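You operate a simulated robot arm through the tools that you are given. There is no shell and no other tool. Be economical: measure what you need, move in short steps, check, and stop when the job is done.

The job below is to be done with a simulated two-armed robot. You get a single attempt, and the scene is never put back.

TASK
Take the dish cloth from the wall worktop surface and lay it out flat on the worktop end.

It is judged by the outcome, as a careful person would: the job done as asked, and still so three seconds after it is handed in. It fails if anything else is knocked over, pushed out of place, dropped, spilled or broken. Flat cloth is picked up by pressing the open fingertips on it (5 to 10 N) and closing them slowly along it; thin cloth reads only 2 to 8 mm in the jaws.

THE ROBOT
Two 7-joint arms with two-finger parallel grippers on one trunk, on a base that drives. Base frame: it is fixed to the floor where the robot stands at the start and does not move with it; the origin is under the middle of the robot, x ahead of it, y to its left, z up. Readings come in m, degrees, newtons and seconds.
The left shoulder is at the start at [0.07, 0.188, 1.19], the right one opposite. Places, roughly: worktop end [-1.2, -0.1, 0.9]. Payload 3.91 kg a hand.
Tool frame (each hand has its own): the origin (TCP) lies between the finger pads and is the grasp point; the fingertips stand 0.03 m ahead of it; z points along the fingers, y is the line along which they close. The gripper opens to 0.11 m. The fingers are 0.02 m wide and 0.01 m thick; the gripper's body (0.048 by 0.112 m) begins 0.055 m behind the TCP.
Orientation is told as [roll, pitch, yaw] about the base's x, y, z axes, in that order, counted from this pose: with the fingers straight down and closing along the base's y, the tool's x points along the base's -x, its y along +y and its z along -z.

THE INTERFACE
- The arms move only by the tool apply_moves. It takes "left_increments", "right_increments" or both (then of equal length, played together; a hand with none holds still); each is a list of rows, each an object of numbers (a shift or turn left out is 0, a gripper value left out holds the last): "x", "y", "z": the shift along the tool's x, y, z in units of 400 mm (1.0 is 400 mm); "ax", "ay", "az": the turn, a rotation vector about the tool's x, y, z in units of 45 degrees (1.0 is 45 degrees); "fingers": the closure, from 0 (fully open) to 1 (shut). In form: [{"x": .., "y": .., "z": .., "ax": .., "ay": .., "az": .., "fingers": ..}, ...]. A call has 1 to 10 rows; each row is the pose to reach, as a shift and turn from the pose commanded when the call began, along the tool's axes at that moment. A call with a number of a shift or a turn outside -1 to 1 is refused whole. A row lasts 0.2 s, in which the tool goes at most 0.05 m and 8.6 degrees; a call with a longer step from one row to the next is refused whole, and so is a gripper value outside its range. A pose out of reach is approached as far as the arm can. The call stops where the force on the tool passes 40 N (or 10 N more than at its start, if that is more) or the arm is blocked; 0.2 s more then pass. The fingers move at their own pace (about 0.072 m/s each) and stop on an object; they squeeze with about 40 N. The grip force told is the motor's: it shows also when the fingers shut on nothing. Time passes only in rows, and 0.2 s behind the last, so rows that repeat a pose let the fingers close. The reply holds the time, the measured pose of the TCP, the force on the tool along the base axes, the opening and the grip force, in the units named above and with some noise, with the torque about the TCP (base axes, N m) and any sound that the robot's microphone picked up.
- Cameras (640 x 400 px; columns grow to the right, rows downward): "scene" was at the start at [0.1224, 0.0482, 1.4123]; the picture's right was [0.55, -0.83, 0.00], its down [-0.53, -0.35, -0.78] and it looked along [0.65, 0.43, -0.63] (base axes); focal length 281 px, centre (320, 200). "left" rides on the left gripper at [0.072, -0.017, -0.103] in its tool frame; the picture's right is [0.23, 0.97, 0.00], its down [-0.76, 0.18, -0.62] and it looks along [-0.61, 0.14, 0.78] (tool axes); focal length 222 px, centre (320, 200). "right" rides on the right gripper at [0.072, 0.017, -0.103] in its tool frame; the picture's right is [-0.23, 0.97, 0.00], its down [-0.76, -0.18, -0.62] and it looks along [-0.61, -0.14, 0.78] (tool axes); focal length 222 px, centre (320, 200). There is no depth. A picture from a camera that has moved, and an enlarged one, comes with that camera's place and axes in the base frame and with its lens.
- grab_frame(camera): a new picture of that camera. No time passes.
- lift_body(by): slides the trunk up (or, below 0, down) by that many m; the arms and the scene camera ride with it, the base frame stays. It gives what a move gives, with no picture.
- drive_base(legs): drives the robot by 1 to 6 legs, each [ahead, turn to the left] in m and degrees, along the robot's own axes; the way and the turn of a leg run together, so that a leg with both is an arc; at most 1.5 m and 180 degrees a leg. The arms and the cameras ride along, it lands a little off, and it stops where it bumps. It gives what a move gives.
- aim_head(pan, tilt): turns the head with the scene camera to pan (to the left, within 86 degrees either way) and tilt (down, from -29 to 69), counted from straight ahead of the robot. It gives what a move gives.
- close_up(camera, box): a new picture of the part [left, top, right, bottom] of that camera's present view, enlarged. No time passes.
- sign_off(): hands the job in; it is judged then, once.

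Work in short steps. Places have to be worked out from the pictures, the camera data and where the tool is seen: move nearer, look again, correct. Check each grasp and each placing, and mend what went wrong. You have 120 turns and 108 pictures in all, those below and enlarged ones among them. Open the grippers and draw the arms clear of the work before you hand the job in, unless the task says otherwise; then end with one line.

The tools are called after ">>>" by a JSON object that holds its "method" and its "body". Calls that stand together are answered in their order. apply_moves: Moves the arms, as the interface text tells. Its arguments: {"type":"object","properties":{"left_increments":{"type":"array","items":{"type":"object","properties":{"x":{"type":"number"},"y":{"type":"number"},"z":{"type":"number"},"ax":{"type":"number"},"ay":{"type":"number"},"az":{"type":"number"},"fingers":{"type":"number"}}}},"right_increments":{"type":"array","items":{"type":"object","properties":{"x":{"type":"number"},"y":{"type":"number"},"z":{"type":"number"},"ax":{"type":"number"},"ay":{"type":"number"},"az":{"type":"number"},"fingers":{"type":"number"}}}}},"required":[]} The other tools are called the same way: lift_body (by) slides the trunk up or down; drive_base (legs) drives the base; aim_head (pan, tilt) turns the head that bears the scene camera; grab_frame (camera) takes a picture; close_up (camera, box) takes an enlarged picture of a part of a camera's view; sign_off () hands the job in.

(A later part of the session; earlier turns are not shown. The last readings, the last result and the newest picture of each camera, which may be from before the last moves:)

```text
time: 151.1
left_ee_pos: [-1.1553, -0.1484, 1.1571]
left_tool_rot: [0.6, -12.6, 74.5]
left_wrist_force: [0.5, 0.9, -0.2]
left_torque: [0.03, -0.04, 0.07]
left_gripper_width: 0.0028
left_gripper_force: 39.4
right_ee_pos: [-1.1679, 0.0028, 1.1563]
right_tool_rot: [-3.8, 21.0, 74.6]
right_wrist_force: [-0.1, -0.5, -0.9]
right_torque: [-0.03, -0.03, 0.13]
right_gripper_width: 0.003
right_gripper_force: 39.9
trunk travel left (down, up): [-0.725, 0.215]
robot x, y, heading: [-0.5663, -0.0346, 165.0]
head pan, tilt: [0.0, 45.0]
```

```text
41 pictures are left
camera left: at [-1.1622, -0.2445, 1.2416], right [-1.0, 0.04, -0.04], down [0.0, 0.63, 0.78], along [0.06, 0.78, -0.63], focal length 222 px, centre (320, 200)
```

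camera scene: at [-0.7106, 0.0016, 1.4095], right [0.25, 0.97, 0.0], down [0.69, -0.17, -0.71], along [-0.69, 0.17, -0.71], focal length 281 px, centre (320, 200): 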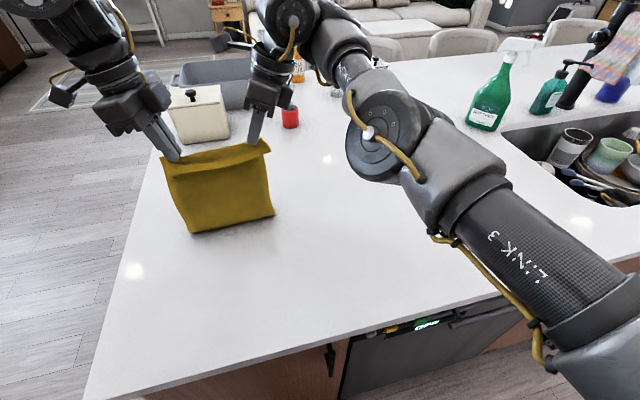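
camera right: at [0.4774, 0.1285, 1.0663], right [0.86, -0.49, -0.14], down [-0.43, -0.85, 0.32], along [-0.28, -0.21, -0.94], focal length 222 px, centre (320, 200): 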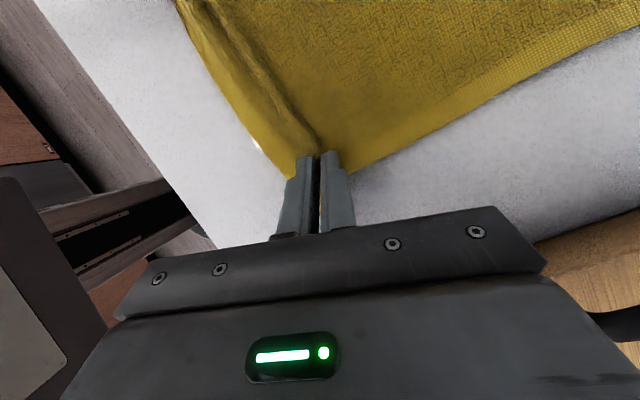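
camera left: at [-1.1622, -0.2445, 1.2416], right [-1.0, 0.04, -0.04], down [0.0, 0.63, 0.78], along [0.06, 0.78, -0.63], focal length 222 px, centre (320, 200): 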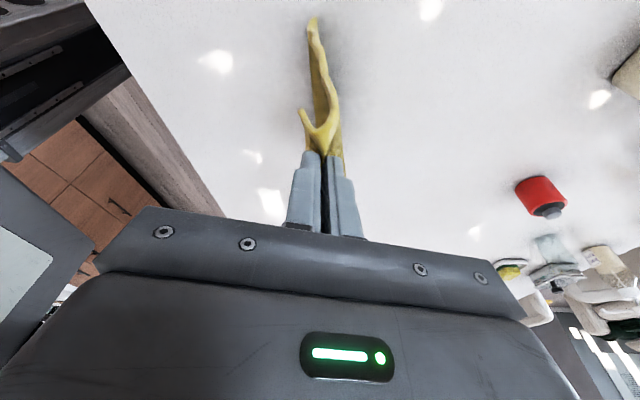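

The stop makes the edge swing toward me, then away ~0.5 s later. So: raise, go forward, settle; then drive back and lower immediately so it lands leaning away.

>>> {"method": "lift_body", "body": {"by": 0.02}}

>>> {"method": "drive_base", "body": {"legs": [[0.032, 0.9]]}}

>>> {"method": "apply_moves", "body": {"left_increments": [{"x": 0}, {"x": 0}, {"x": 0}, {"x": 0}, {"x": 0}, {"x": 0}, {"x": 0}, {"x": 0}, {"x": 0}, {"x": 0}]}}

>>> {"method": "drive_base", "body": {"legs": [[-0.03, -0.9]]}}

>>> {"method": "lift_body", "body": {"by": -0.04}}

>>> {"method": "grab_frame", "body": {"camera": "left"}}

```text
time: 151.8
left_ee_pos: [-1.1509, -0.1486, 1.1791]
left_tool_rot: [0.9, -12.6, 74.5]
left_wrist_force: [0.1, 0.4, 0.1]
left_torque: [0.04, 0.02, 0.1]
left_gripper_width: 0.0027
left_gripper_force: 40.0
right_ee_pos: [-1.1631, 0.0013, 1.1817]
right_tool_rot: [-3.6, 21.0, 74.7]
right_wrist_force: [0.4, -1.9, -1.1]
right_torque: [-0.03, 0.03, 0.07]
right_gripper_width: 0.0031
right_gripper_force: 39.9
trunk travel left (down, up): [-0.745, 0.195]
robot x, y, heading: [-0.5702, -0.0366, 164.8]
head pan, tilt: [0.0, 45.0]
```

```text
time: 152.6
left_ee_pos: [-1.1698, -0.1508, 1.1853]
left_tool_rot: [1.5, -12.7, 75.2]
left_wrist_force: [0.9, -0.3, -0.2]
left_torque: [0.02, 0.05, 0.1]
left_gripper_width: 0.0029
left_gripper_force: 39.6
right_ee_pos: [-1.1862, -0.0014, 1.1855]
right_tool_rot: [-3.0, 21.1, 76.2]
right_wrist_force: [0.9, -0.6, 0.2]
right_torque: [0.04, 0.08, 0.05]
right_gripper_width: 0.003
right_gripper_force: 40.0
trunk travel left (down, up): [-0.745, 0.195]
robot x, y, heading: [-0.602, -0.0256, 165.5]
head pan, tilt: [0.0, 45.0]
```

```text
time: 154.8
left_ee_pos: [-1.1783, -0.1493, 1.1818]
left_tool_rot: [0.9, -12.7, 75.3]
left_wrist_force: [0.0, 0.6, 0.0]
left_torque: [0.01, 0.01, 0.07]
left_gripper_width: 0.0029
left_gripper_force: 39.8
right_ee_pos: [-1.1933, -0.0016, 1.1823]
right_tool_rot: [-3.4, 21.2, 76.1]
right_wrist_force: [-0.5, -0.3, -0.3]
right_torque: [-0.03, -0.03, 0.05]
right_gripper_width: 0.0031
right_gripper_force: 40.2
trunk travel left (down, up): [-0.745, 0.195]
robot x, y, heading: [-0.6002, -0.0267, 165.9]
head pan, tilt: [0.0, 45.0]
```

```text
time: 155.6
left_ee_pos: [-1.1561, -0.1475, 1.1777]
left_tool_rot: [0.7, -12.8, 74.5]
left_wrist_force: [0.6, 1.4, -1.3]
left_torque: [0.0, 0.0, 0.08]
left_gripper_width: 0.003
left_gripper_force: 40.2
right_ee_pos: [-1.1687, 0.0018, 1.1786]
right_tool_rot: [-3.9, 21.0, 74.8]
right_wrist_force: [-0.6, 0.1, -1.0]
right_torque: [-0.03, -0.04, 0.12]
right_gripper_width: 0.0033
right_gripper_force: 39.6
trunk travel left (down, up): [-0.745, 0.195]
robot x, y, heading: [-0.5684, -0.0374, 164.8]
head pan, tilt: [0.0, 45.0]
```

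```text
time: 156.5
left_ee_pos: [-1.1487, -0.1488, 1.1419]
left_tool_rot: [1.1, -12.6, 74.4]
left_wrist_force: [1.0, 0.3, -0.2]
left_torque: [0.0, 0.04, 0.08]
left_gripper_width: 0.0027
left_gripper_force: 39.7
right_ee_pos: [-1.1626, 0.0018, 1.1428]
right_tool_rot: [-3.4, 21.1, 75.0]
right_wrist_force: [0.9, -0.9, -0.2]
right_torque: [-0.04, 0.0, 0.1]
right_gripper_width: 0.0029
right_gripper_force: 39.7
trunk travel left (down, up): [-0.705, 0.235]
robot x, y, heading: [-0.57, -0.0349, 164.9]
head pan, tilt: [0.0, 45.0]
```

```text
40 pictures are left
camera left: at [-1.1556, -0.2446, 1.2262], right [-1.0, 0.04, -0.03], down [0.0, 0.63, 0.78], along [0.05, 0.78, -0.63], focal length 222 px, centre (320, 200)
```

left: 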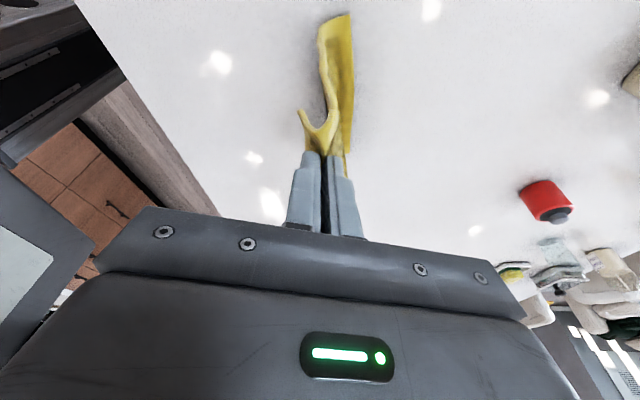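

Now roughly vertical with firm contact. Drive back 5 cm to stretch it the right way.

>>> {"method": "drive_base", "body": {"legs": [[-0.055, -1.7]]}}

>>> {"method": "grab_frame", "body": {"camera": "left"}}

>>> {"method": "grab_frame", "body": {"camera": "scene"}}

```text
time: 157.4
left_ee_pos: [-1.1065, -0.1451, 1.1371]
left_tool_rot: [0.7, -12.7, 72.8]
left_wrist_force: [0.8, 0.2, 0.3]
left_torque: [0.03, -0.04, 0.06]
left_gripper_width: 0.0027
left_gripper_force: 39.8
right_ee_pos: [-1.1139, 0.0046, 1.1387]
right_tool_rot: [-3.8, 21.0, 73.2]
right_wrist_force: [-0.7, -1.6, -0.1]
right_torque: [-0.03, -0.01, 0.07]
right_gripper_width: 0.0031
right_gripper_force: 40.2
trunk travel left (down, up): [-0.705, 0.235]
robot x, y, heading: [-0.5159, -0.049, 163.3]
head pan, tilt: [0.0, 45.0]
```

```text
39 pictures are left
camera left: at [-1.1166, -0.2419, 1.2217], right [-1.0, 0.07, -0.04], down [0.02, 0.63, 0.78], along [0.08, 0.77, -0.63], focal length 222 px, centre (320, 200)
```

left: 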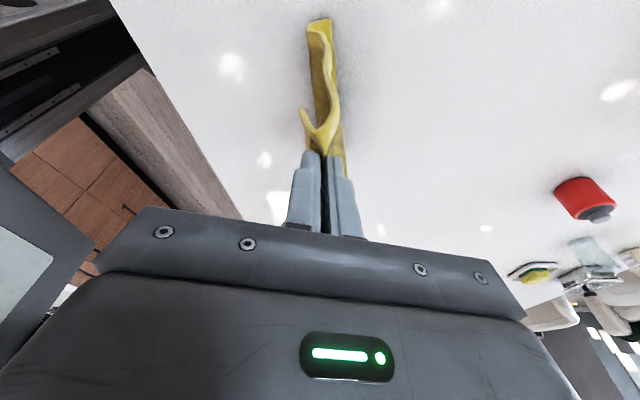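

```text
38 pictures are left
camera scene: at [-0.649, -0.011, 1.4077], right [0.29, 0.96, 0.0], down [0.68, -0.2, -0.7], along [-0.67, 0.2, -0.71], focal length 281 px, centre (320, 200)
```

scene: 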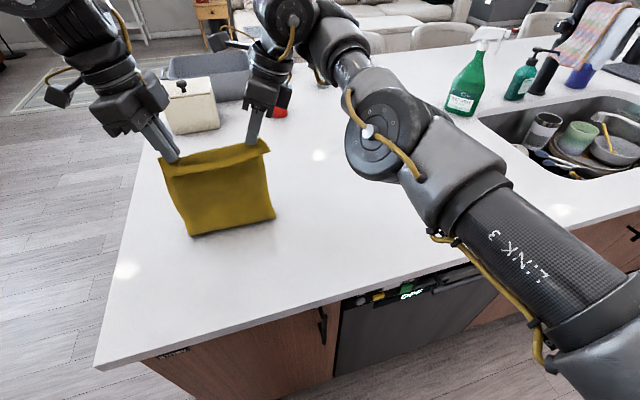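

The cloth is springy and naturally trails toward me, so I'll lay it in the forward direction instead: edge nearest me down first, hands moving forward. Raise, back up 0.15 m, settle.

>>> {"method": "lift_body", "body": {"by": 0.045}}

>>> {"method": "drive_base", "body": {"legs": [[-0.155, -4.5]]}}

>>> {"method": "apply_moves", "body": {"left_increments": [{"x": 0}, {"x": 0}, {"x": 0}, {"x": 0}, {"x": 0}, {"x": 0}, {"x": 0}, {"x": 0}, {"x": 0}, {"x": 0}]}}

>>> {"method": "lift_body", "body": {"by": -0.026}}

>>> {"method": "grab_frame", "body": {"camera": "left"}}

>>> {"method": "grab_frame", "body": {"camera": "scene"}}

```text
time: 158.3
left_ee_pos: [-1.101, -0.1474, 1.1854]
left_tool_rot: [1.0, -12.7, 72.6]
left_wrist_force: [0.2, 1.5, -0.4]
left_torque: [0.05, -0.05, 0.06]
left_gripper_width: 0.0029
left_gripper_force: 40.5
right_ee_pos: [-1.1092, 0.0046, 1.1867]
right_tool_rot: [-3.6, 21.0, 73.3]
right_wrist_force: [0.4, -1.3, -0.2]
right_torque: [-0.04, 0.0, 0.12]
right_gripper_width: 0.0034
right_gripper_force: 40.0
trunk travel left (down, up): [-0.75, 0.19]
robot x, y, heading: [-0.5177, -0.0481, 163.0]
head pan, tilt: [0.0, 45.0]
```

```text
time: 159.7
left_ee_pos: [-0.9612, -0.1497, 1.1853]
left_tool_rot: [0.9, -12.8, 68.2]
left_wrist_force: [0.2, 0.4, 0.1]
left_torque: [0.04, 0.03, 0.07]
left_gripper_width: 0.0029
left_gripper_force: 40.1
right_ee_pos: [-0.9567, 0.0014, 1.1851]
right_tool_rot: [-3.4, 21.1, 68.6]
right_wrist_force: [-0.3, -1.7, -0.3]
right_torque: [-0.01, 0.02, 0.09]
right_gripper_width: 0.0035
right_gripper_force: 39.7
trunk travel left (down, up): [-0.75, 0.19]
robot x, y, heading: [-0.3715, -0.0984, 158.7]
head pan, tilt: [0.0, 45.0]
```

```text
time: 161.9
left_ee_pos: [-0.9607, -0.1499, 1.1844]
left_tool_rot: [1.0, -12.6, 68.2]
left_wrist_force: [0.6, 1.5, -0.3]
left_torque: [0.04, -0.01, 0.07]
left_gripper_width: 0.003
left_gripper_force: 40.0
right_ee_pos: [-0.9565, -0.0006, 1.186]
right_tool_rot: [-3.5, 20.9, 68.7]
right_wrist_force: [1.1, -0.3, 1.1]
right_torque: [0.0, -0.03, 0.06]
right_gripper_width: 0.0031
right_gripper_force: 39.8
trunk travel left (down, up): [-0.75, 0.19]
robot x, y, heading: [-0.3712, -0.0993, 158.5]
head pan, tilt: [0.0, 45.0]
```

```text
time: 162.6
left_ee_pos: [-0.9596, -0.1502, 1.159]
left_tool_rot: [1.1, -12.6, 68.1]
left_wrist_force: [-0.2, 0.1, 0.9]
left_torque: [0.02, 0.02, 0.09]
left_gripper_width: 0.0029
left_gripper_force: 39.7
right_ee_pos: [-0.9553, -0.0004, 1.1606]
right_tool_rot: [-3.5, 21.0, 68.8]
right_wrist_force: [0.1, -0.6, -0.2]
right_torque: [-0.01, 0.03, 0.09]
right_gripper_width: 0.0032
right_gripper_force: 40.4
trunk travel left (down, up): [-0.724, 0.216]
robot x, y, heading: [-0.3687, -0.1032, 158.8]
head pan, tilt: [0.0, 45.0]
```

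```text
37 pictures are left
camera left: at [-0.9775, -0.2452, 1.2437], right [-0.99, 0.15, -0.03], down [0.07, 0.62, 0.78], along [0.14, 0.77, -0.63], focal length 222 px, centre (320, 200)
```

left: 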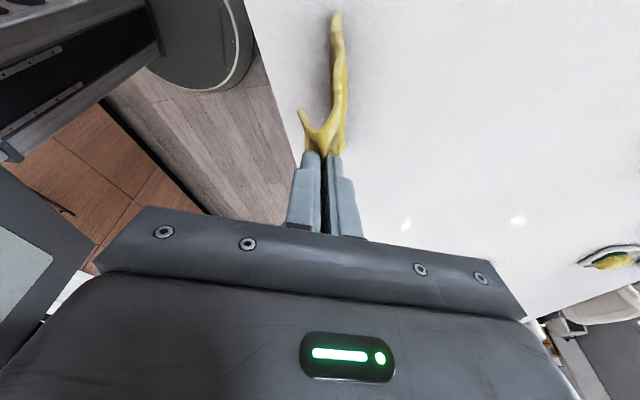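

```text
36 pictures are left
camera scene: at [-0.4922, -0.0522, 1.4274], right [0.36, 0.93, 0.0], down [0.66, -0.26, -0.71], along [-0.66, 0.26, -0.71], focal length 281 px, centre (320, 200)
```

scene: 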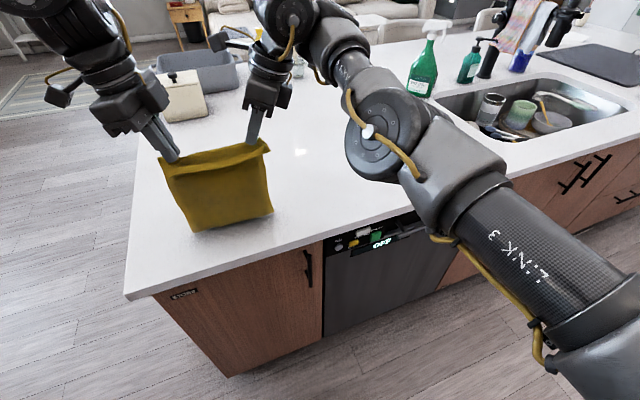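

Edge margin OK (counter edge x ≈ -0.86). Start forward lay: forward 3 cm, down 3 cm, look.

>>> {"method": "drive_base", "body": {"legs": [[0.032, 0.9]]}}

>>> {"method": "lift_body", "body": {"by": -0.03}}

>>> {"method": "grab_frame", "body": {"camera": "left"}}

```text
time: 163.4
left_ee_pos: [-0.9819, -0.1504, 1.1644]
left_tool_rot: [1.6, -12.7, 68.9]
left_wrist_force: [0.2, 0.4, 0.1]
left_torque: [0.0, 0.08, 0.1]
left_gripper_width: 0.0029
left_gripper_force: 40.5
right_ee_pos: [-0.9793, -0.0017, 1.1653]
right_tool_rot: [-3.0, 21.2, 69.7]
right_wrist_force: [1.0, -1.5, 0.8]
right_torque: [0.06, 0.11, 0.06]
right_gripper_width: 0.0034
right_gripper_force: 40.8
trunk travel left (down, up): [-0.724, 0.216]
robot x, y, heading: [-0.3987, -0.0881, 159.6]
head pan, tilt: [0.0, 45.0]
```

```text
time: 164.2
left_ee_pos: [-0.9887, -0.1486, 1.1298]
left_tool_rot: [1.1, -12.7, 69.0]
left_wrist_force: [-0.1, 1.2, -0.5]
left_torque: [0.02, 0.05, 0.07]
left_gripper_width: 0.0029
left_gripper_force: 40.0
right_ee_pos: [-0.9871, 0.0012, 1.1313]
right_tool_rot: [-3.6, 21.0, 69.5]
right_wrist_force: [0.5, -0.2, -0.4]
right_torque: [0.01, 0.02, 0.1]
right_gripper_width: 0.0032
right_gripper_force: 40.1
trunk travel left (down, up): [-0.694, 0.246]
robot x, y, heading: [-0.3956, -0.0842, 159.7]
head pan, tilt: [0.0, 45.0]
```

```text
35 pictures are left
camera left: at [-1.0041, -0.2438, 1.2146], right [-0.99, 0.14, -0.03], down [0.06, 0.63, 0.78], along [0.13, 0.77, -0.63], focal length 222 px, centre (320, 200)
```

left: 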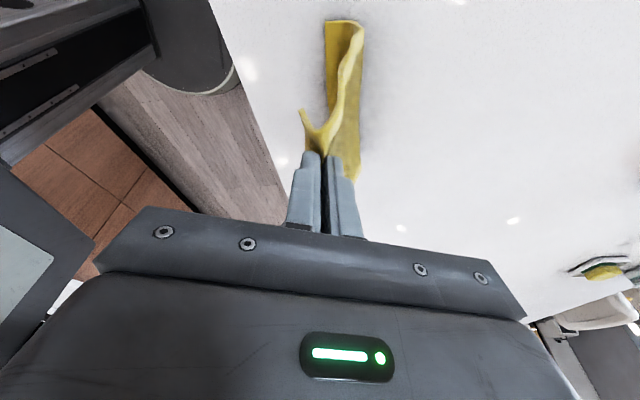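

Bulge is ahead with the foot toward me: right for the forward lay. Continue forward 6 cm, then look.

>>> {"method": "drive_base", "body": {"legs": [[0.06, 1.9]]}}

>>> {"method": "grab_frame", "body": {"camera": "left"}}

```text
time: 165.2
left_ee_pos: [-1.031, -0.1526, 1.1374]
left_tool_rot: [1.9, -12.7, 70.7]
left_wrist_force: [1.4, -0.3, 1.2]
left_torque: [0.03, 0.03, 0.08]
left_gripper_width: 0.0032
left_gripper_force: 39.8
right_ee_pos: [-1.0364, -0.0028, 1.138]
right_tool_rot: [-3.2, 20.9, 70.8]
right_wrist_force: [0.7, -0.1, 0.7]
right_torque: [0.07, 0.09, 0.07]
right_gripper_width: 0.0032
right_gripper_force: 40.1
trunk travel left (down, up): [-0.694, 0.246]
robot x, y, heading: [-0.4588, -0.0696, 161.4]
head pan, tilt: [0.0, 45.0]
```

```text
34 pictures are left
camera left: at [-1.0424, -0.248, 1.2216], right [-0.99, 0.11, -0.02], down [0.05, 0.62, 0.78], along [0.09, 0.78, -0.62], focal length 222 px, centre (320, 200)
```

left: 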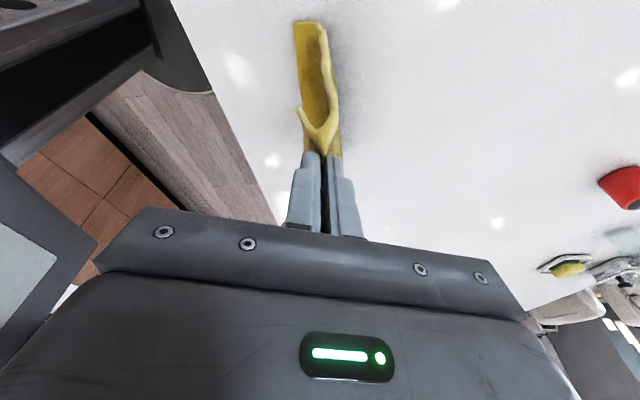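

Foot trails toward me. Lower 5 cm, look.

>>> {"method": "lift_body", "body": {"by": -0.05}}

>>> {"method": "grab_frame", "body": {"camera": "left"}}

>>> {"method": "grab_frame", "body": {"camera": "scene"}}

```text
time: 166.1
left_ee_pos: [-1.04, -0.1473, 1.0819]
left_tool_rot: [1.4, -12.7, 70.8]
left_wrist_force: [-0.2, 0.2, -0.8]
left_torque: [0.05, -0.01, 0.06]
left_gripper_width: 0.0029
left_gripper_force: 40.7
right_ee_pos: [-1.0458, 0.0012, 1.0827]
right_tool_rot: [-3.9, 20.9, 70.4]
right_wrist_force: [-0.2, 0.6, -0.6]
right_torque: [-0.01, 0.02, 0.09]
right_gripper_width: 0.0031
right_gripper_force: 40.3
trunk travel left (down, up): [-0.644, 0.296]
robot x, y, heading: [-0.4544, -0.0652, 161.4]
head pan, tilt: [0.0, 45.0]
```

```text
33 pictures are left
camera left: at [-1.053, -0.244, 1.1664], right [-0.99, 0.11, -0.03], down [0.04, 0.63, 0.78], along [0.1, 0.77, -0.63], focal length 222 px, centre (320, 200)
```

left: 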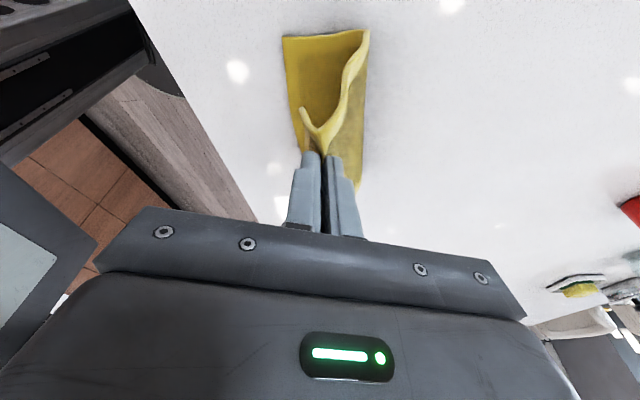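

```text
32 pictures are left
camera scene: at [-0.5819, -0.0263, 1.3472], right [0.32, 0.95, 0.0], down [0.67, -0.23, -0.71], along [-0.67, 0.23, -0.71], focal length 281 px, centre (320, 200)
```

scene: 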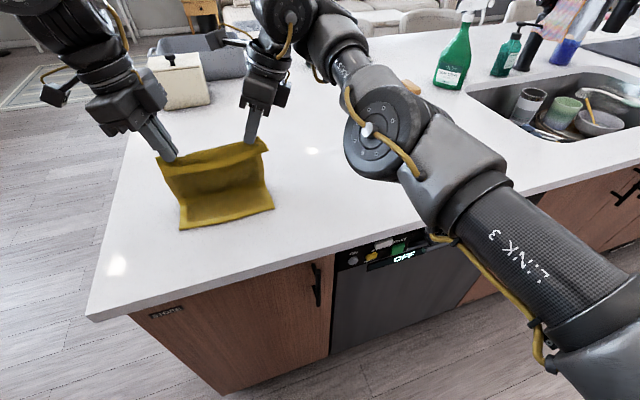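

Excellent: near edge lies straight at x ≈ -1.0, fold ahead. Continue: forward 4.5 cm / down 4.5 cm twice.

>>> {"method": "drive_base", "body": {"legs": [[0.05, 1.5]]}}

>>> {"method": "lift_body", "body": {"by": -0.045}}

>>> {"method": "drive_base", "body": {"legs": [[0.05, 1.5]]}}

>>> {"method": "grab_frame", "body": {"camera": "left"}}

>>> {"method": "grab_frame", "body": {"camera": "scene"}}

```text
time: 167.0
left_ee_pos: [-1.073, -0.1523, 1.0894]
left_tool_rot: [2.1, -12.8, 72.2]
left_wrist_force: [-0.1, -0.3, 1.2]
left_torque: [0.0, 0.08, 0.05]
left_gripper_width: 0.0028
left_gripper_force: 40.0
right_ee_pos: [-1.0845, -0.0047, 1.0911]
right_tool_rot: [-3.4, 20.8, 71.8]
right_wrist_force: [0.7, -1.1, 0.9]
right_torque: [0.06, 0.11, 0.02]
right_gripper_width: 0.0033
right_gripper_force: 39.7
trunk travel left (down, up): [-0.644, 0.296]
robot x, y, heading: [-0.5026, -0.0559, 162.6]
head pan, tilt: [0.0, 45.0]
```

```text
time: 167.9
left_ee_pos: [-1.0821, -0.1505, 1.0404]
left_tool_rot: [1.5, -12.9, 72.4]
left_wrist_force: [-0.1, 0.2, -1.0]
left_torque: [0.03, -0.04, 0.04]
left_gripper_width: 0.003
left_gripper_force: 40.0
right_ee_pos: [-1.0935, -0.0011, 1.0402]
right_tool_rot: [-4.1, 20.8, 71.2]
right_wrist_force: [-0.3, 0.3, 1.1]
right_torque: [-0.01, -0.01, 0.05]
right_gripper_width: 0.0031
right_gripper_force: 39.8
trunk travel left (down, up): [-0.599, 0.341]
robot x, y, heading: [-0.5059, -0.0556, 162.8]
head pan, tilt: [0.0, 45.0]
```

```text
time: 168.8
left_ee_pos: [-1.1173, -0.152, 1.0459]
left_tool_rot: [2.3, -12.8, 73.6]
left_wrist_force: [0.0, -0.4, -0.2]
left_torque: [0.02, 0.05, 0.05]
left_gripper_width: 0.0029
left_gripper_force: 40.0
right_ee_pos: [-1.1329, -0.0065, 1.0468]
right_tool_rot: [-3.6, 20.8, 73.0]
right_wrist_force: [1.2, -0.7, 0.3]
right_torque: [0.03, 0.05, 0.0]
right_gripper_width: 0.0033
right_gripper_force: 40.4
trunk travel left (down, up): [-0.599, 0.341]
robot x, y, heading: [-0.5497, -0.0402, 164.7]
head pan, tilt: [0.0, 45.0]
```

```text
31 pictures are left
camera left: at [-1.1236, -0.2507, 1.1295], right [-1.0, 0.05, -0.01], down [0.02, 0.62, 0.78], along [0.05, 0.78, -0.62], focal length 222 px, centre (320, 200)
```

left: 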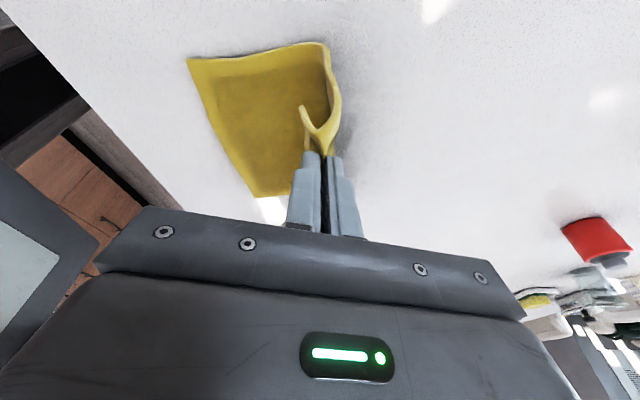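

```text
30 pictures are left
camera scene: at [-0.6665, -0.0072, 1.3037], right [0.27, 0.96, 0.0], down [0.68, -0.19, -0.71], along [-0.69, 0.19, -0.7], focal length 281 px, centre (320, 200)
```

scene: 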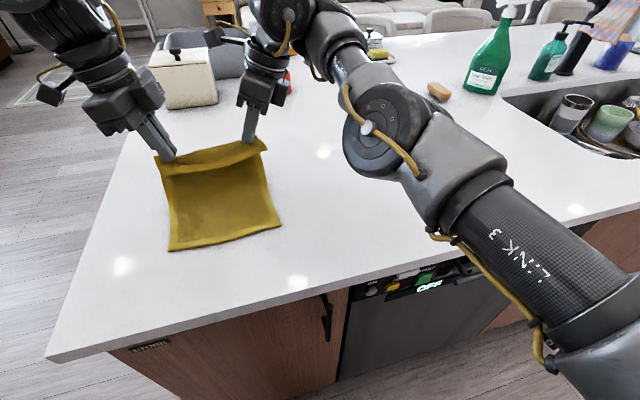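

Lying flat behind the hands. Continue: down 4.5 cm, forward 5 cm, down 2.5 cm.

>>> {"method": "lift_body", "body": {"by": -0.045}}

>>> {"method": "drive_base", "body": {"legs": [[0.045, 1.4]]}}

>>> {"method": "lift_body", "body": {"by": -0.02}}

>>> {"method": "grab_frame", "body": {"camera": "left"}}

>>> {"method": "grab_frame", "body": {"camera": "scene"}}

```text
time: 169.7
left_ee_pos: [-1.1246, -0.1518, 0.9973]
left_tool_rot: [1.8, -12.8, 73.7]
left_wrist_force: [-0.2, -0.2, 0.7]
left_torque: [0.01, -0.02, 0.0]
left_gripper_width: 0.003
left_gripper_force: 39.9
right_ee_pos: [-1.1389, -0.0048, 0.9973]
right_tool_rot: [-4.0, 20.8, 72.6]
right_wrist_force: [0.6, 0.4, 0.5]
right_torque: [-0.04, 0.06, 0.04]
right_gripper_width: 0.0031
right_gripper_force: 40.1
trunk travel left (down, up): [-0.554, 0.386]
robot x, y, heading: [-0.5498, -0.0398, 164.6]
head pan, tilt: [0.0, 45.0]
```

```text
time: 170.6
left_ee_pos: [-1.1616, -0.1557, 1.0001]
left_tool_rot: [2.2, -12.8, 75.1]
left_wrist_force: [0.6, 0.6, 0.6]
left_torque: [-0.01, 0.02, 0.02]
left_gripper_width: 0.0032
left_gripper_force: 40.2
right_ee_pos: [-1.1791, -0.0092, 1.0005]
right_tool_rot: [-3.8, 20.6, 74.2]
right_wrist_force: [-0.1, -0.5, 0.2]
right_torque: [0.0, 0.02, 0.0]
right_gripper_width: 0.0035
right_gripper_force: 40.0
trunk travel left (down, up): [-0.554, 0.386]
robot x, y, heading: [-0.5946, -0.0312, 166.1]
head pan, tilt: [0.0, 45.0]
```

```text
time: 171.3
left_ee_pos: [-1.1662, -0.1538, 0.9766]
left_tool_rot: [1.7, -12.8, 75.2]
left_wrist_force: [0.0, -0.2, -0.8]
left_torque: [0.01, -0.02, -0.01]
left_gripper_width: 0.003
left_gripper_force: 39.8
right_ee_pos: [-1.1847, -0.0087, 0.977]
right_tool_rot: [-4.2, 20.7, 74.1]
right_wrist_force: [0.1, 0.4, -0.7]
right_torque: [0.01, -0.03, 0.04]
right_gripper_width: 0.0031
right_gripper_force: 39.3
trunk travel left (down, up): [-0.534, 0.406]
robot x, y, heading: [-0.5927, -0.0301, 166.0]
head pan, tilt: [0.0, 45.0]
```

```text
29 pictures are left
camera left: at [-1.1697, -0.2517, 1.0602], right [-1.0, 0.03, -0.02], down [0.0, 0.62, 0.78], along [0.04, 0.78, -0.62], focal length 222 px, centre (320, 200)
```

left: 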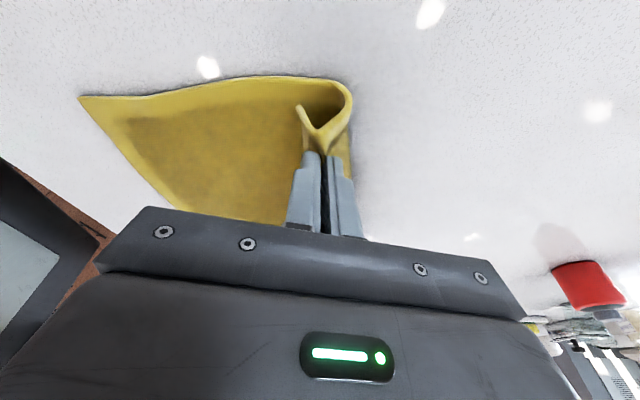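

```text
28 pictures are left
camera scene: at [-0.7204, 0.0036, 1.2373], right [0.24, 0.97, 0.0], down [0.69, -0.17, -0.71], along [-0.69, 0.17, -0.71], focal length 281 px, centre (320, 200)
```

scene: 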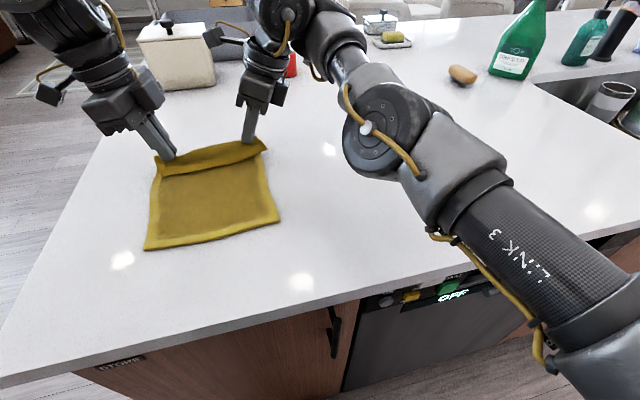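

Ready to release: the wall and small hem should spring open forward. Open the fingers and raise.

>>> {"method": "apply_moves", "body": {"left_increments": [{"fingers": 0.7}, {"fingers": 0.6}, {"fingers": 0.6}, {"fingers": 0.6}], "right_increments": [{"fingers": 0.7}, {"fingers": 0.6}, {"fingers": 0.6}, {"fingers": 0.6}]}}

>>> {"method": "grab_frame", "body": {"camera": "left"}}

>>> {"method": "grab_frame", "body": {"camera": "scene"}}

```text
time: 172.3
left_ee_pos: [-1.1654, -0.1547, 0.9764]
left_tool_rot: [1.8, -12.7, 75.2]
left_wrist_force: [-0.8, 0.2, -0.1]
left_torque: [0.0, 0.0, -0.02]
left_gripper_width: 0.0437
left_gripper_force: 0.0
right_ee_pos: [-1.1832, -0.0076, 0.9778]
right_tool_rot: [-4.1, 20.8, 74.2]
right_wrist_force: [0.9, -0.5, 0.3]
right_torque: [0.04, -0.01, 0.0]
right_gripper_width: 0.0441
right_gripper_force: 0.0
trunk travel left (down, up): [-0.534, 0.406]
robot x, y, heading: [-0.5921, -0.0309, 166.0]
head pan, tilt: [0.0, 45.0]
```

```text
27 pictures are left
camera left: at [-1.169, -0.2519, 1.0606], right [-1.0, 0.03, -0.02], down [0.0, 0.62, 0.78], along [0.04, 0.78, -0.62], focal length 222 px, centre (320, 200)
```

left: 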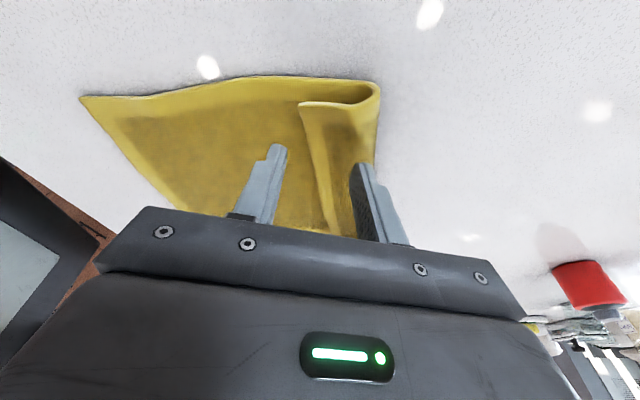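

```text
26 pictures are left
camera scene: at [-0.7195, 0.0034, 1.2374], right [0.24, 0.97, 0.0], down [0.69, -0.17, -0.71], along [-0.69, 0.17, -0.71], focal length 281 px, centre (320, 200)
```

scene: 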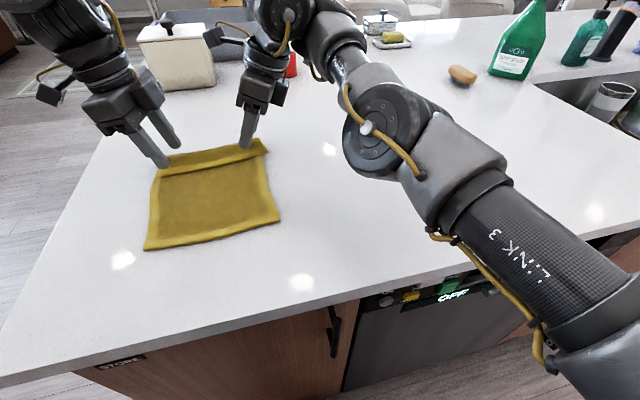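

The far 4.7 cm folded over on top. I'll press lightly and drag the cloth ~8 cm back toward me to gain reach, then flip that hem forward. Lower to contact first.

>>> {"method": "lift_body", "body": {"by": -0.022}}

>>> {"method": "lift_body", "body": {"by": -0.006}}

```text
time: 172.9
left_ee_pos: [-1.165, -0.1544, 0.9546]
left_tool_rot: [1.8, -12.8, 75.3]
left_wrist_force: [-0.5, -0.3, -1.0]
left_torque: [0.02, 0.0, 0.02]
left_gripper_width: 0.0443
left_gripper_force: 0.2
right_ee_pos: [-1.1832, -0.0084, 0.9543]
right_tool_rot: [-4.1, 20.7, 74.1]
right_wrist_force: [0.6, -0.5, -0.5]
right_torque: [-0.01, 0.02, 0.02]
right_gripper_width: 0.0439
right_gripper_force: 0.1
trunk travel left (down, up): [-0.512, 0.428]
robot x, y, heading: [-0.5895, -0.0288, 165.9]
head pan, tilt: [0.0, 45.0]
```

```text
time: 173.5
left_ee_pos: [-1.1648, -0.1563, 0.9496]
left_tool_rot: [1.8, -12.9, 75.2]
left_wrist_force: [0.8, -0.6, 0.5]
left_torque: [0.0, 0.01, 0.0]
left_gripper_width: 0.0441
left_gripper_force: 0.6
right_ee_pos: [-1.1826, -0.0091, 0.9498]
right_tool_rot: [-4.0, 20.7, 74.1]
right_wrist_force: [-0.6, -0.7, 2.0]
right_torque: [0.0, 0.09, 0.02]
right_gripper_width: 0.0441
right_gripper_force: 0.1
trunk travel left (down, up): [-0.506, 0.434]
robot x, y, heading: [-0.5912, -0.0298, 165.9]
head pan, tilt: [0.0, 45.0]
```

Just touching; 5 mm more for a firm press, then drag back.

>>> {"method": "lift_body", "body": {"by": -0.006}}

>>> {"method": "drive_base", "body": {"legs": [[-0.075, 0]]}}

>>> {"method": "lift_body", "body": {"by": 0.13}}

>>> {"method": "grab_frame", "body": {"camera": "left"}}

>>> {"method": "grab_frame", "body": {"camera": "scene"}}

```text
time: 174.0
left_ee_pos: [-1.1626, -0.155, 0.9463]
left_tool_rot: [2.1, -12.8, 75.1]
left_wrist_force: [-1.7, 0.0, 5.9]
left_torque: [0.05, 0.12, -0.02]
left_gripper_width: 0.044
left_gripper_force: 0.1
right_ee_pos: [-1.1808, -0.0089, 0.9471]
right_tool_rot: [-3.8, 20.9, 74.1]
right_wrist_force: [0.6, -0.8, 22.8]
right_torque: [0.12, 0.55, 0.0]
right_gripper_width: 0.0429
right_gripper_force: 0.1
trunk travel left (down, up): [-0.5, 0.44]
robot x, y, heading: [-0.5935, -0.0272, 165.7]
head pan, tilt: [0.0, 45.0]
```

```text
time: 174.8
left_ee_pos: [-1.156, -0.1562, 0.9464]
left_tool_rot: [2.3, -13.0, 75.1]
left_wrist_force: [-0.2, 0.7, 3.7]
left_torque: [0.03, 0.01, -0.02]
left_gripper_width: 0.044
left_gripper_force: 0.0
right_ee_pos: [-1.1746, -0.0101, 0.9477]
right_tool_rot: [-3.5, 20.9, 74.1]
right_wrist_force: [0.9, -0.6, 2.9]
right_torque: [0.0, 0.05, -0.03]
right_gripper_width: 0.0437
right_gripper_force: 0.1
trunk travel left (down, up): [-0.5, 0.44]
robot x, y, heading: [-0.5802, -0.03, 165.9]
head pan, tilt: [0.0, 45.0]
stopped in leg 1: the force on the tool passed its limit (the readings are from after the stop); the commanded pose is now the measured one
```

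```text
time: 176.4
left_ee_pos: [-1.1568, -0.1563, 1.0757]
left_tool_rot: [2.2, -12.9, 75.2]
left_wrist_force: [-0.5, -0.1, -1.0]
left_torque: [0.02, 0.0, -0.03]
left_gripper_width: 0.0439
left_gripper_force: 0.0
right_ee_pos: [-1.1744, -0.0114, 1.0759]
right_tool_rot: [-3.7, 21.0, 74.2]
right_wrist_force: [0.7, -0.6, 0.6]
right_torque: [-0.03, -0.03, -0.02]
right_gripper_width: 0.0439
right_gripper_force: 0.1
trunk travel left (down, up): [-0.63, 0.31]
robot x, y, heading: [-0.5848, -0.0319, 165.9]
head pan, tilt: [0.0, 45.0]
```

```text
25 pictures are left
camera left: at [-1.1604, -0.2538, 1.1583], right [-1.0, 0.03, -0.01], down [0.01, 0.62, 0.78], along [0.03, 0.78, -0.62], focal length 222 px, centre (320, 200)
```

left: 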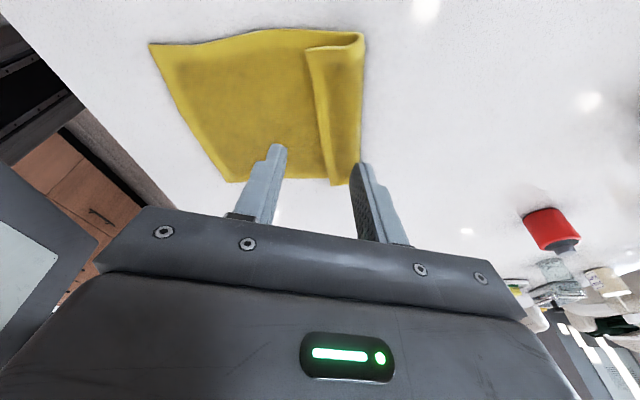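

```text
24 pictures are left
camera scene: at [-0.7103, 0.001, 1.3334], right [0.24, 0.97, 0.0], down [0.69, -0.17, -0.71], along [-0.69, 0.17, -0.71], focal length 281 px, centre (320, 200)
```

scene: 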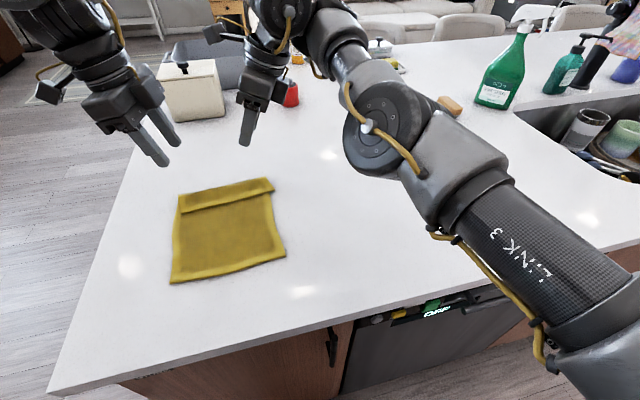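

Clear view: flat, with a 4.5 cm hem folded over at the far end. First drag the cloth ~6 cm toward me: move hands back over its middle and lower.

>>> {"method": "drive_base", "body": {"legs": [[-0.085, 0]]}}

>>> {"method": "lift_body", "body": {"by": -0.122}}

>>> {"method": "lift_body", "body": {"by": -0.008}}

```text
time: 177.5
left_ee_pos: [-1.0748, -0.1772, 1.0749]
left_tool_rot: [2.3, -12.9, 75.1]
left_wrist_force: [-0.1, 0.3, 0.7]
left_torque: [0.0, 0.01, -0.01]
left_gripper_width: 0.0437
left_gripper_force: 0.0
right_ee_pos: [-1.0919, -0.0321, 1.0784]
right_tool_rot: [-3.6, 21.0, 74.1]
right_wrist_force: [0.7, 0.2, -0.1]
right_torque: [0.02, 0.0, 0.01]
right_gripper_width: 0.044
right_gripper_force: 0.1
trunk travel left (down, up): [-0.63, 0.31]
robot x, y, heading: [-0.498, -0.0529, 165.7]
head pan, tilt: [0.0, 45.0]
```

```text
time: 179.0
left_ee_pos: [-1.0742, -0.1778, 0.9538]
left_tool_rot: [2.3, -13.0, 75.1]
left_wrist_force: [-0.9, 0.4, 0.3]
left_torque: [-0.02, 0.01, 0.01]
left_gripper_width: 0.0439
left_gripper_force: 0.0
right_ee_pos: [-1.093, -0.0322, 0.9561]
right_tool_rot: [-3.6, 21.0, 74.1]
right_wrist_force: [0.4, 0.5, 0.4]
right_torque: [0.02, 0.0, 0.01]
right_gripper_width: 0.0441
right_gripper_force: 0.0
trunk travel left (down, up): [-0.508, 0.432]
robot x, y, heading: [-0.5008, -0.0541, 166.0]
head pan, tilt: [0.0, 45.0]
```

```text
time: 179.6
left_ee_pos: [-1.0734, -0.1774, 0.9455]
left_tool_rot: [2.3, -13.0, 75.0]
left_wrist_force: [-1.0, -0.1, -0.4]
left_torque: [-0.03, -0.03, 0.03]
left_gripper_width: 0.0442
left_gripper_force: 0.0
right_ee_pos: [-1.0936, -0.0325, 0.9473]
right_tool_rot: [-3.5, 21.1, 74.2]
right_wrist_force: [1.0, -0.4, 0.2]
right_torque: [-0.04, -0.02, -0.01]
right_gripper_width: 0.0439
right_gripper_force: 0.1
trunk travel left (down, up): [-0.5, 0.44]
robot x, y, heading: [-0.5009, -0.0556, 165.7]
head pan, tilt: [0.0, 45.0]
```

Not in contact yet; 4 mm more.

>>> {"method": "lift_body", "body": {"by": -0.005}}

```text
time: 180.1
left_ee_pos: [-1.0735, -0.1774, 0.9426]
left_tool_rot: [2.4, -13.0, 75.2]
left_wrist_force: [-3.6, -2.6, 20.0]
left_torque: [-0.14, -0.26, -0.09]
left_gripper_width: 0.0428
left_gripper_force: 0.1
right_ee_pos: [-1.0915, -0.0314, 0.9455]
right_tool_rot: [-3.5, 21.1, 74.2]
right_wrist_force: [-1.0, -0.4, 10.6]
right_torque: [0.07, 0.34, 0.04]
right_gripper_width: 0.0445
right_gripper_force: 0.5
trunk travel left (down, up): [-0.495, 0.445]
robot x, y, heading: [-0.5015, -0.0514, 166.2]
head pan, tilt: [0.0, 45.0]
```

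Raise 2 mm, then drag back 6 cm.

>>> {"method": "lift_body", "body": {"by": 0.002}}

>>> {"method": "drive_base", "body": {"legs": [[-0.06, 0]]}}

>>> {"method": "lift_body", "body": {"by": 0.1}}

>>> {"method": "grab_frame", "body": {"camera": "scene"}}

```text
time: 180.6
left_ee_pos: [-1.0729, -0.1764, 0.9435]
left_tool_rot: [2.4, -12.9, 75.1]
left_wrist_force: [-2.6, -0.6, 16.5]
left_torque: [-0.08, -0.2, -0.04]
left_gripper_width: 0.0425
left_gripper_force: 0.0
right_ee_pos: [-1.0906, -0.0312, 0.9443]
right_tool_rot: [-3.5, 21.2, 74.2]
right_wrist_force: [-1.3, -1.3, 7.7]
right_torque: [-0.03, 0.22, 0.04]
right_gripper_width: 0.0444
right_gripper_force: 0.6
trunk travel left (down, up): [-0.497, 0.443]
robot x, y, heading: [-0.5038, -0.0511, 165.7]
head pan, tilt: [0.0, 45.0]
```

```text
time: 181.6
left_ee_pos: [-1.0125, -0.1929, 0.9445]
left_tool_rot: [2.3, -13.0, 75.2]
left_wrist_force: [1.2, 1.5, 14.7]
left_torque: [-0.06, -0.32, 0.06]
left_gripper_width: 0.0442
left_gripper_force: 0.1
right_ee_pos: [-1.0313, -0.0463, 0.9464]
right_tool_rot: [-3.5, 21.0, 74.2]
right_wrist_force: [-0.4, -0.9, 4.5]
right_torque: [0.03, 0.15, 0.03]
right_gripper_width: 0.0445
right_gripper_force: 0.6
trunk travel left (down, up): [-0.497, 0.443]
robot x, y, heading: [-0.4421, -0.0654, 166.0]
head pan, tilt: [0.0, 45.0]
```

```text
time: 182.9
left_ee_pos: [-1.0152, -0.1914, 1.0426]
left_tool_rot: [2.2, -13.0, 75.1]
left_wrist_force: [-0.3, 0.9, 0.2]
left_torque: [0.03, -0.03, 0.02]
left_gripper_width: 0.0442
left_gripper_force: 0.0
right_ee_pos: [-1.0332, -0.0459, 1.0443]
right_tool_rot: [-3.7, 21.1, 74.1]
right_wrist_force: [0.1, 1.4, 1.0]
right_torque: [-0.04, -0.03, -0.02]
right_gripper_width: 0.0442
right_gripper_force: 0.1
trunk travel left (down, up): [-0.597, 0.343]
robot x, y, heading: [-0.4418, -0.0663, 165.8]
head pan, tilt: [0.0, 45.0]
```

```text
23 pictures are left
camera scene: at [-0.5687, -0.0347, 1.3003], right [0.24, 0.97, 0.0], down [0.69, -0.17, -0.71], along [-0.69, 0.17, -0.71], focal length 281 px, centre (320, 200)
```

scene: 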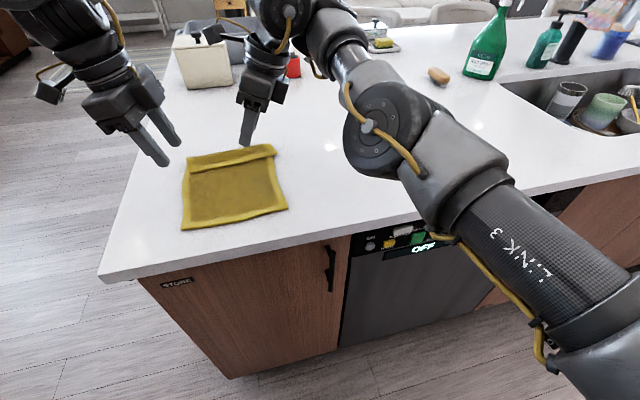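

Cloth dragged: near edge x ≈ -0.93, hem edge x ≈ -1.105, crease ≈ -1.15. Now close the fingers, move just short of the hem edge, lower to ~3 mm above the cloth.

>>> {"method": "apply_moves", "body": {"left_increments": [{"fingers": 1.0}, {"fingers": 1.0}, {"fingers": 1.0}], "right_increments": [{"fingers": 1.0}, {"fingers": 1.0}, {"fingers": 1.0}]}}

>>> {"method": "drive_base", "body": {"legs": [[0.05, 0]]}}

>>> {"method": "lift_body", "body": {"by": -0.095}}

>>> {"method": "grab_frame", "body": {"camera": "left"}}

```text
time: 183.7
left_ee_pos: [-1.015, -0.1922, 1.0423]
left_tool_rot: [2.3, -13.0, 75.1]
left_wrist_force: [0.9, -0.2, 0.3]
left_torque: [0.03, -0.01, 0.0]
left_gripper_width: 0.0
left_gripper_force: 37.7
right_ee_pos: [-1.0337, -0.046, 1.0441]
right_tool_rot: [-3.6, 21.0, 74.2]
right_wrist_force: [0.4, -0.5, -0.2]
right_torque: [0.0, 0.03, -0.03]
right_gripper_width: 0.0001
right_gripper_force: 37.5
trunk travel left (down, up): [-0.597, 0.343]
robot x, y, heading: [-0.443, -0.0665, 165.8]
head pan, tilt: [0.0, 45.0]
```

```text
time: 184.6
left_ee_pos: [-1.0538, -0.1825, 1.0481]
left_tool_rot: [2.9, -13.0, 74.9]
left_wrist_force: [-0.1, 0.4, 1.0]
left_torque: [-0.02, 0.05, 0.0]
left_gripper_width: 0.0
left_gripper_force: 37.8
right_ee_pos: [-1.0727, -0.0382, 1.0503]
right_tool_rot: [-3.1, 21.0, 74.4]
right_wrist_force: [1.1, -0.9, -0.2]
right_torque: [0.06, 0.1, 0.01]
right_gripper_width: 0.0
right_gripper_force: 37.4
trunk travel left (down, up): [-0.597, 0.343]
robot x, y, heading: [-0.4895, -0.059, 166.2]
head pan, tilt: [0.0, 45.0]
```

```text
time: 185.9
left_ee_pos: [-1.0605, -0.1821, 0.9503]
left_tool_rot: [2.4, -13.0, 75.1]
left_wrist_force: [0.0, -0.1, 0.0]
left_torque: [-0.01, 0.01, 0.0]
left_gripper_width: 0.0002
left_gripper_force: 38.0
right_ee_pos: [-1.0802, -0.0368, 0.951]
right_tool_rot: [-3.7, 21.0, 74.0]
right_wrist_force: [0.2, -0.3, 0.0]
right_torque: [0.01, -0.02, 0.01]
right_gripper_width: 0.0
right_gripper_force: 37.6
trunk travel left (down, up): [-0.502, 0.438]
robot x, y, heading: [-0.4876, -0.0555, 166.2]
head pan, tilt: [0.0, 45.0]
```

```text
22 pictures are left
camera left: at [-1.0642, -0.2785, 1.0319], right [-1.0, 0.03, -0.01], down [0.01, 0.62, 0.79], along [0.03, 0.79, -0.62], focal length 222 px, centre (320, 200)
```

left: 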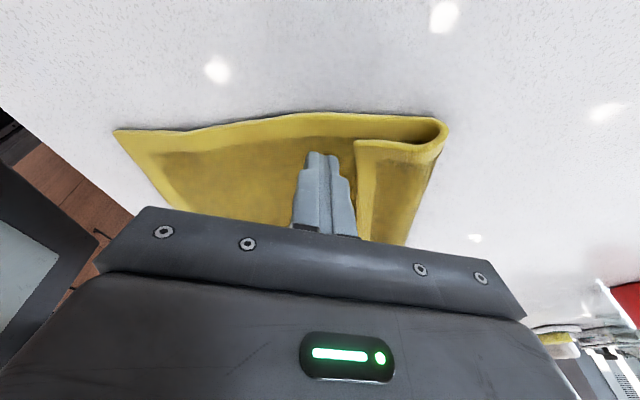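

Fingers are just in front of the hem edge. Lower 4 mm and push forward 6 cm.

>>> {"method": "lift_body", "body": {"by": -0.004}}

>>> {"method": "drive_base", "body": {"legs": [[0.06, 0]]}}

>>> {"method": "grab_frame", "body": {"camera": "left"}}

```text
time: 186.5
left_ee_pos: [-1.0602, -0.1802, 0.9453]
left_tool_rot: [2.5, -13.0, 75.1]
left_wrist_force: [-0.6, -0.2, 0.9]
left_torque: [0.0, 0.02, 0.01]
left_gripper_width: 0.0001
left_gripper_force: 37.4
right_ee_pos: [-1.0803, -0.0368, 0.9467]
right_tool_rot: [-3.6, 21.0, 74.0]
right_wrist_force: [0.0, 0.5, -0.2]
right_torque: [0.0, 0.01, -0.02]
right_gripper_width: 0.0001
right_gripper_force: 37.8
trunk travel left (down, up): [-0.498, 0.442]
robot x, y, heading: [-0.4887, -0.0541, 166.0]
head pan, tilt: [0.0, 45.0]
```

```text
time: 187.4
left_ee_pos: [-1.1201, -0.1673, 0.9444]
left_tool_rot: [2.4, -13.0, 75.3]
left_wrist_force: [1.0, -0.4, 6.6]
left_torque: [-0.07, -0.07, -0.01]
left_gripper_width: 0.0
left_gripper_force: 37.9
right_ee_pos: [-1.1393, -0.0235, 0.9465]
right_tool_rot: [-3.6, 20.9, 73.9]
right_wrist_force: [-0.1, 0.0, 0.4]
right_torque: [0.0, -0.02, 0.01]
right_gripper_width: 0.0001
right_gripper_force: 37.8
trunk travel left (down, up): [-0.498, 0.442]
robot x, y, heading: [-0.5452, -0.0398, 165.9]
head pan, tilt: [0.0, 45.0]
```

```text
21 pictures are left
camera left: at [-1.1228, -0.2642, 1.0273], right [-1.0, 0.03, -0.01], down [0.01, 0.62, 0.79], along [0.03, 0.79, -0.62], focal length 222 px, centre (320, 200)
```

left: 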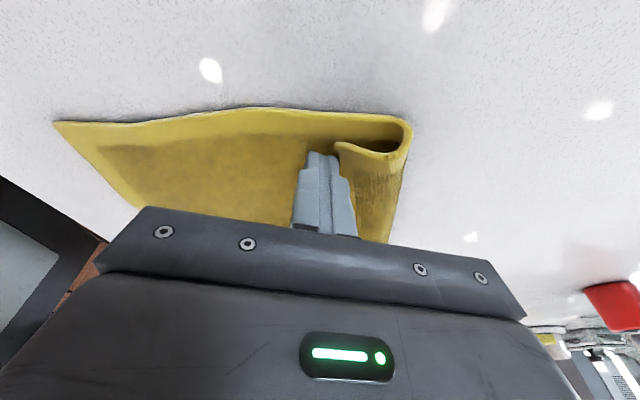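

The hem is curling up ahead of the fingers. Push another 6 cm.

>>> {"method": "drive_base", "body": {"legs": [[0.055, 0]]}}

>>> {"method": "grab_frame", "body": {"camera": "left"}}

>>> {"method": "grab_frame", "body": {"camera": "scene"}}

```text
time: 188.4
left_ee_pos: [-1.1725, -0.1531, 0.9438]
left_tool_rot: [2.2, -13.2, 75.2]
left_wrist_force: [-0.3, -0.1, 5.8]
left_torque: [-0.06, -0.05, -0.03]
left_gripper_width: 0.0
left_gripper_force: 38.1
right_ee_pos: [-1.1925, -0.0088, 0.9465]
right_tool_rot: [-3.8, 20.9, 74.1]
right_wrist_force: [-0.3, -1.1, 0.5]
right_torque: [-0.01, -0.02, -0.01]
right_gripper_width: 0.0
right_gripper_force: 37.8
trunk travel left (down, up): [-0.498, 0.442]
robot x, y, heading: [-0.6018, -0.0275, 165.9]
head pan, tilt: [0.0, 45.0]
```

```text
20 pictures are left
camera left: at [-1.1763, -0.2513, 1.0271], right [-1.0, 0.03, -0.01], down [0.01, 0.62, 0.79], along [0.03, 0.79, -0.62], focal length 222 px, centre (320, 200)
```

left: 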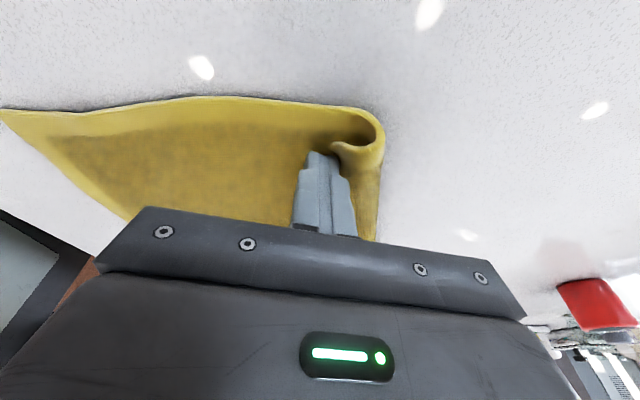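

```text
19 pictures are left
camera scene: at [-0.7282, 0.0049, 1.2012], right [0.24, 0.97, 0.0], down [0.69, -0.17, -0.71], along [-0.69, 0.17, -0.71], focal length 281 px, centre (320, 200)
```

scene: 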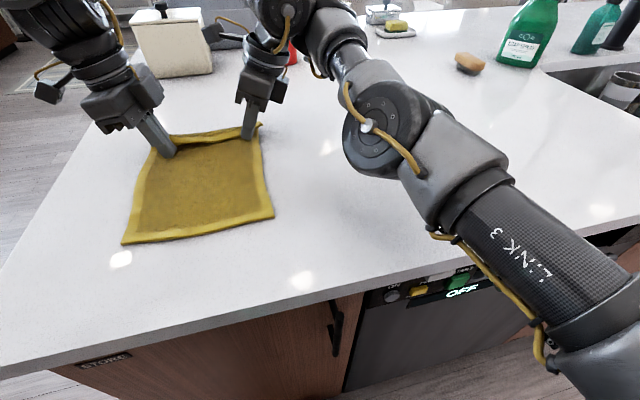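

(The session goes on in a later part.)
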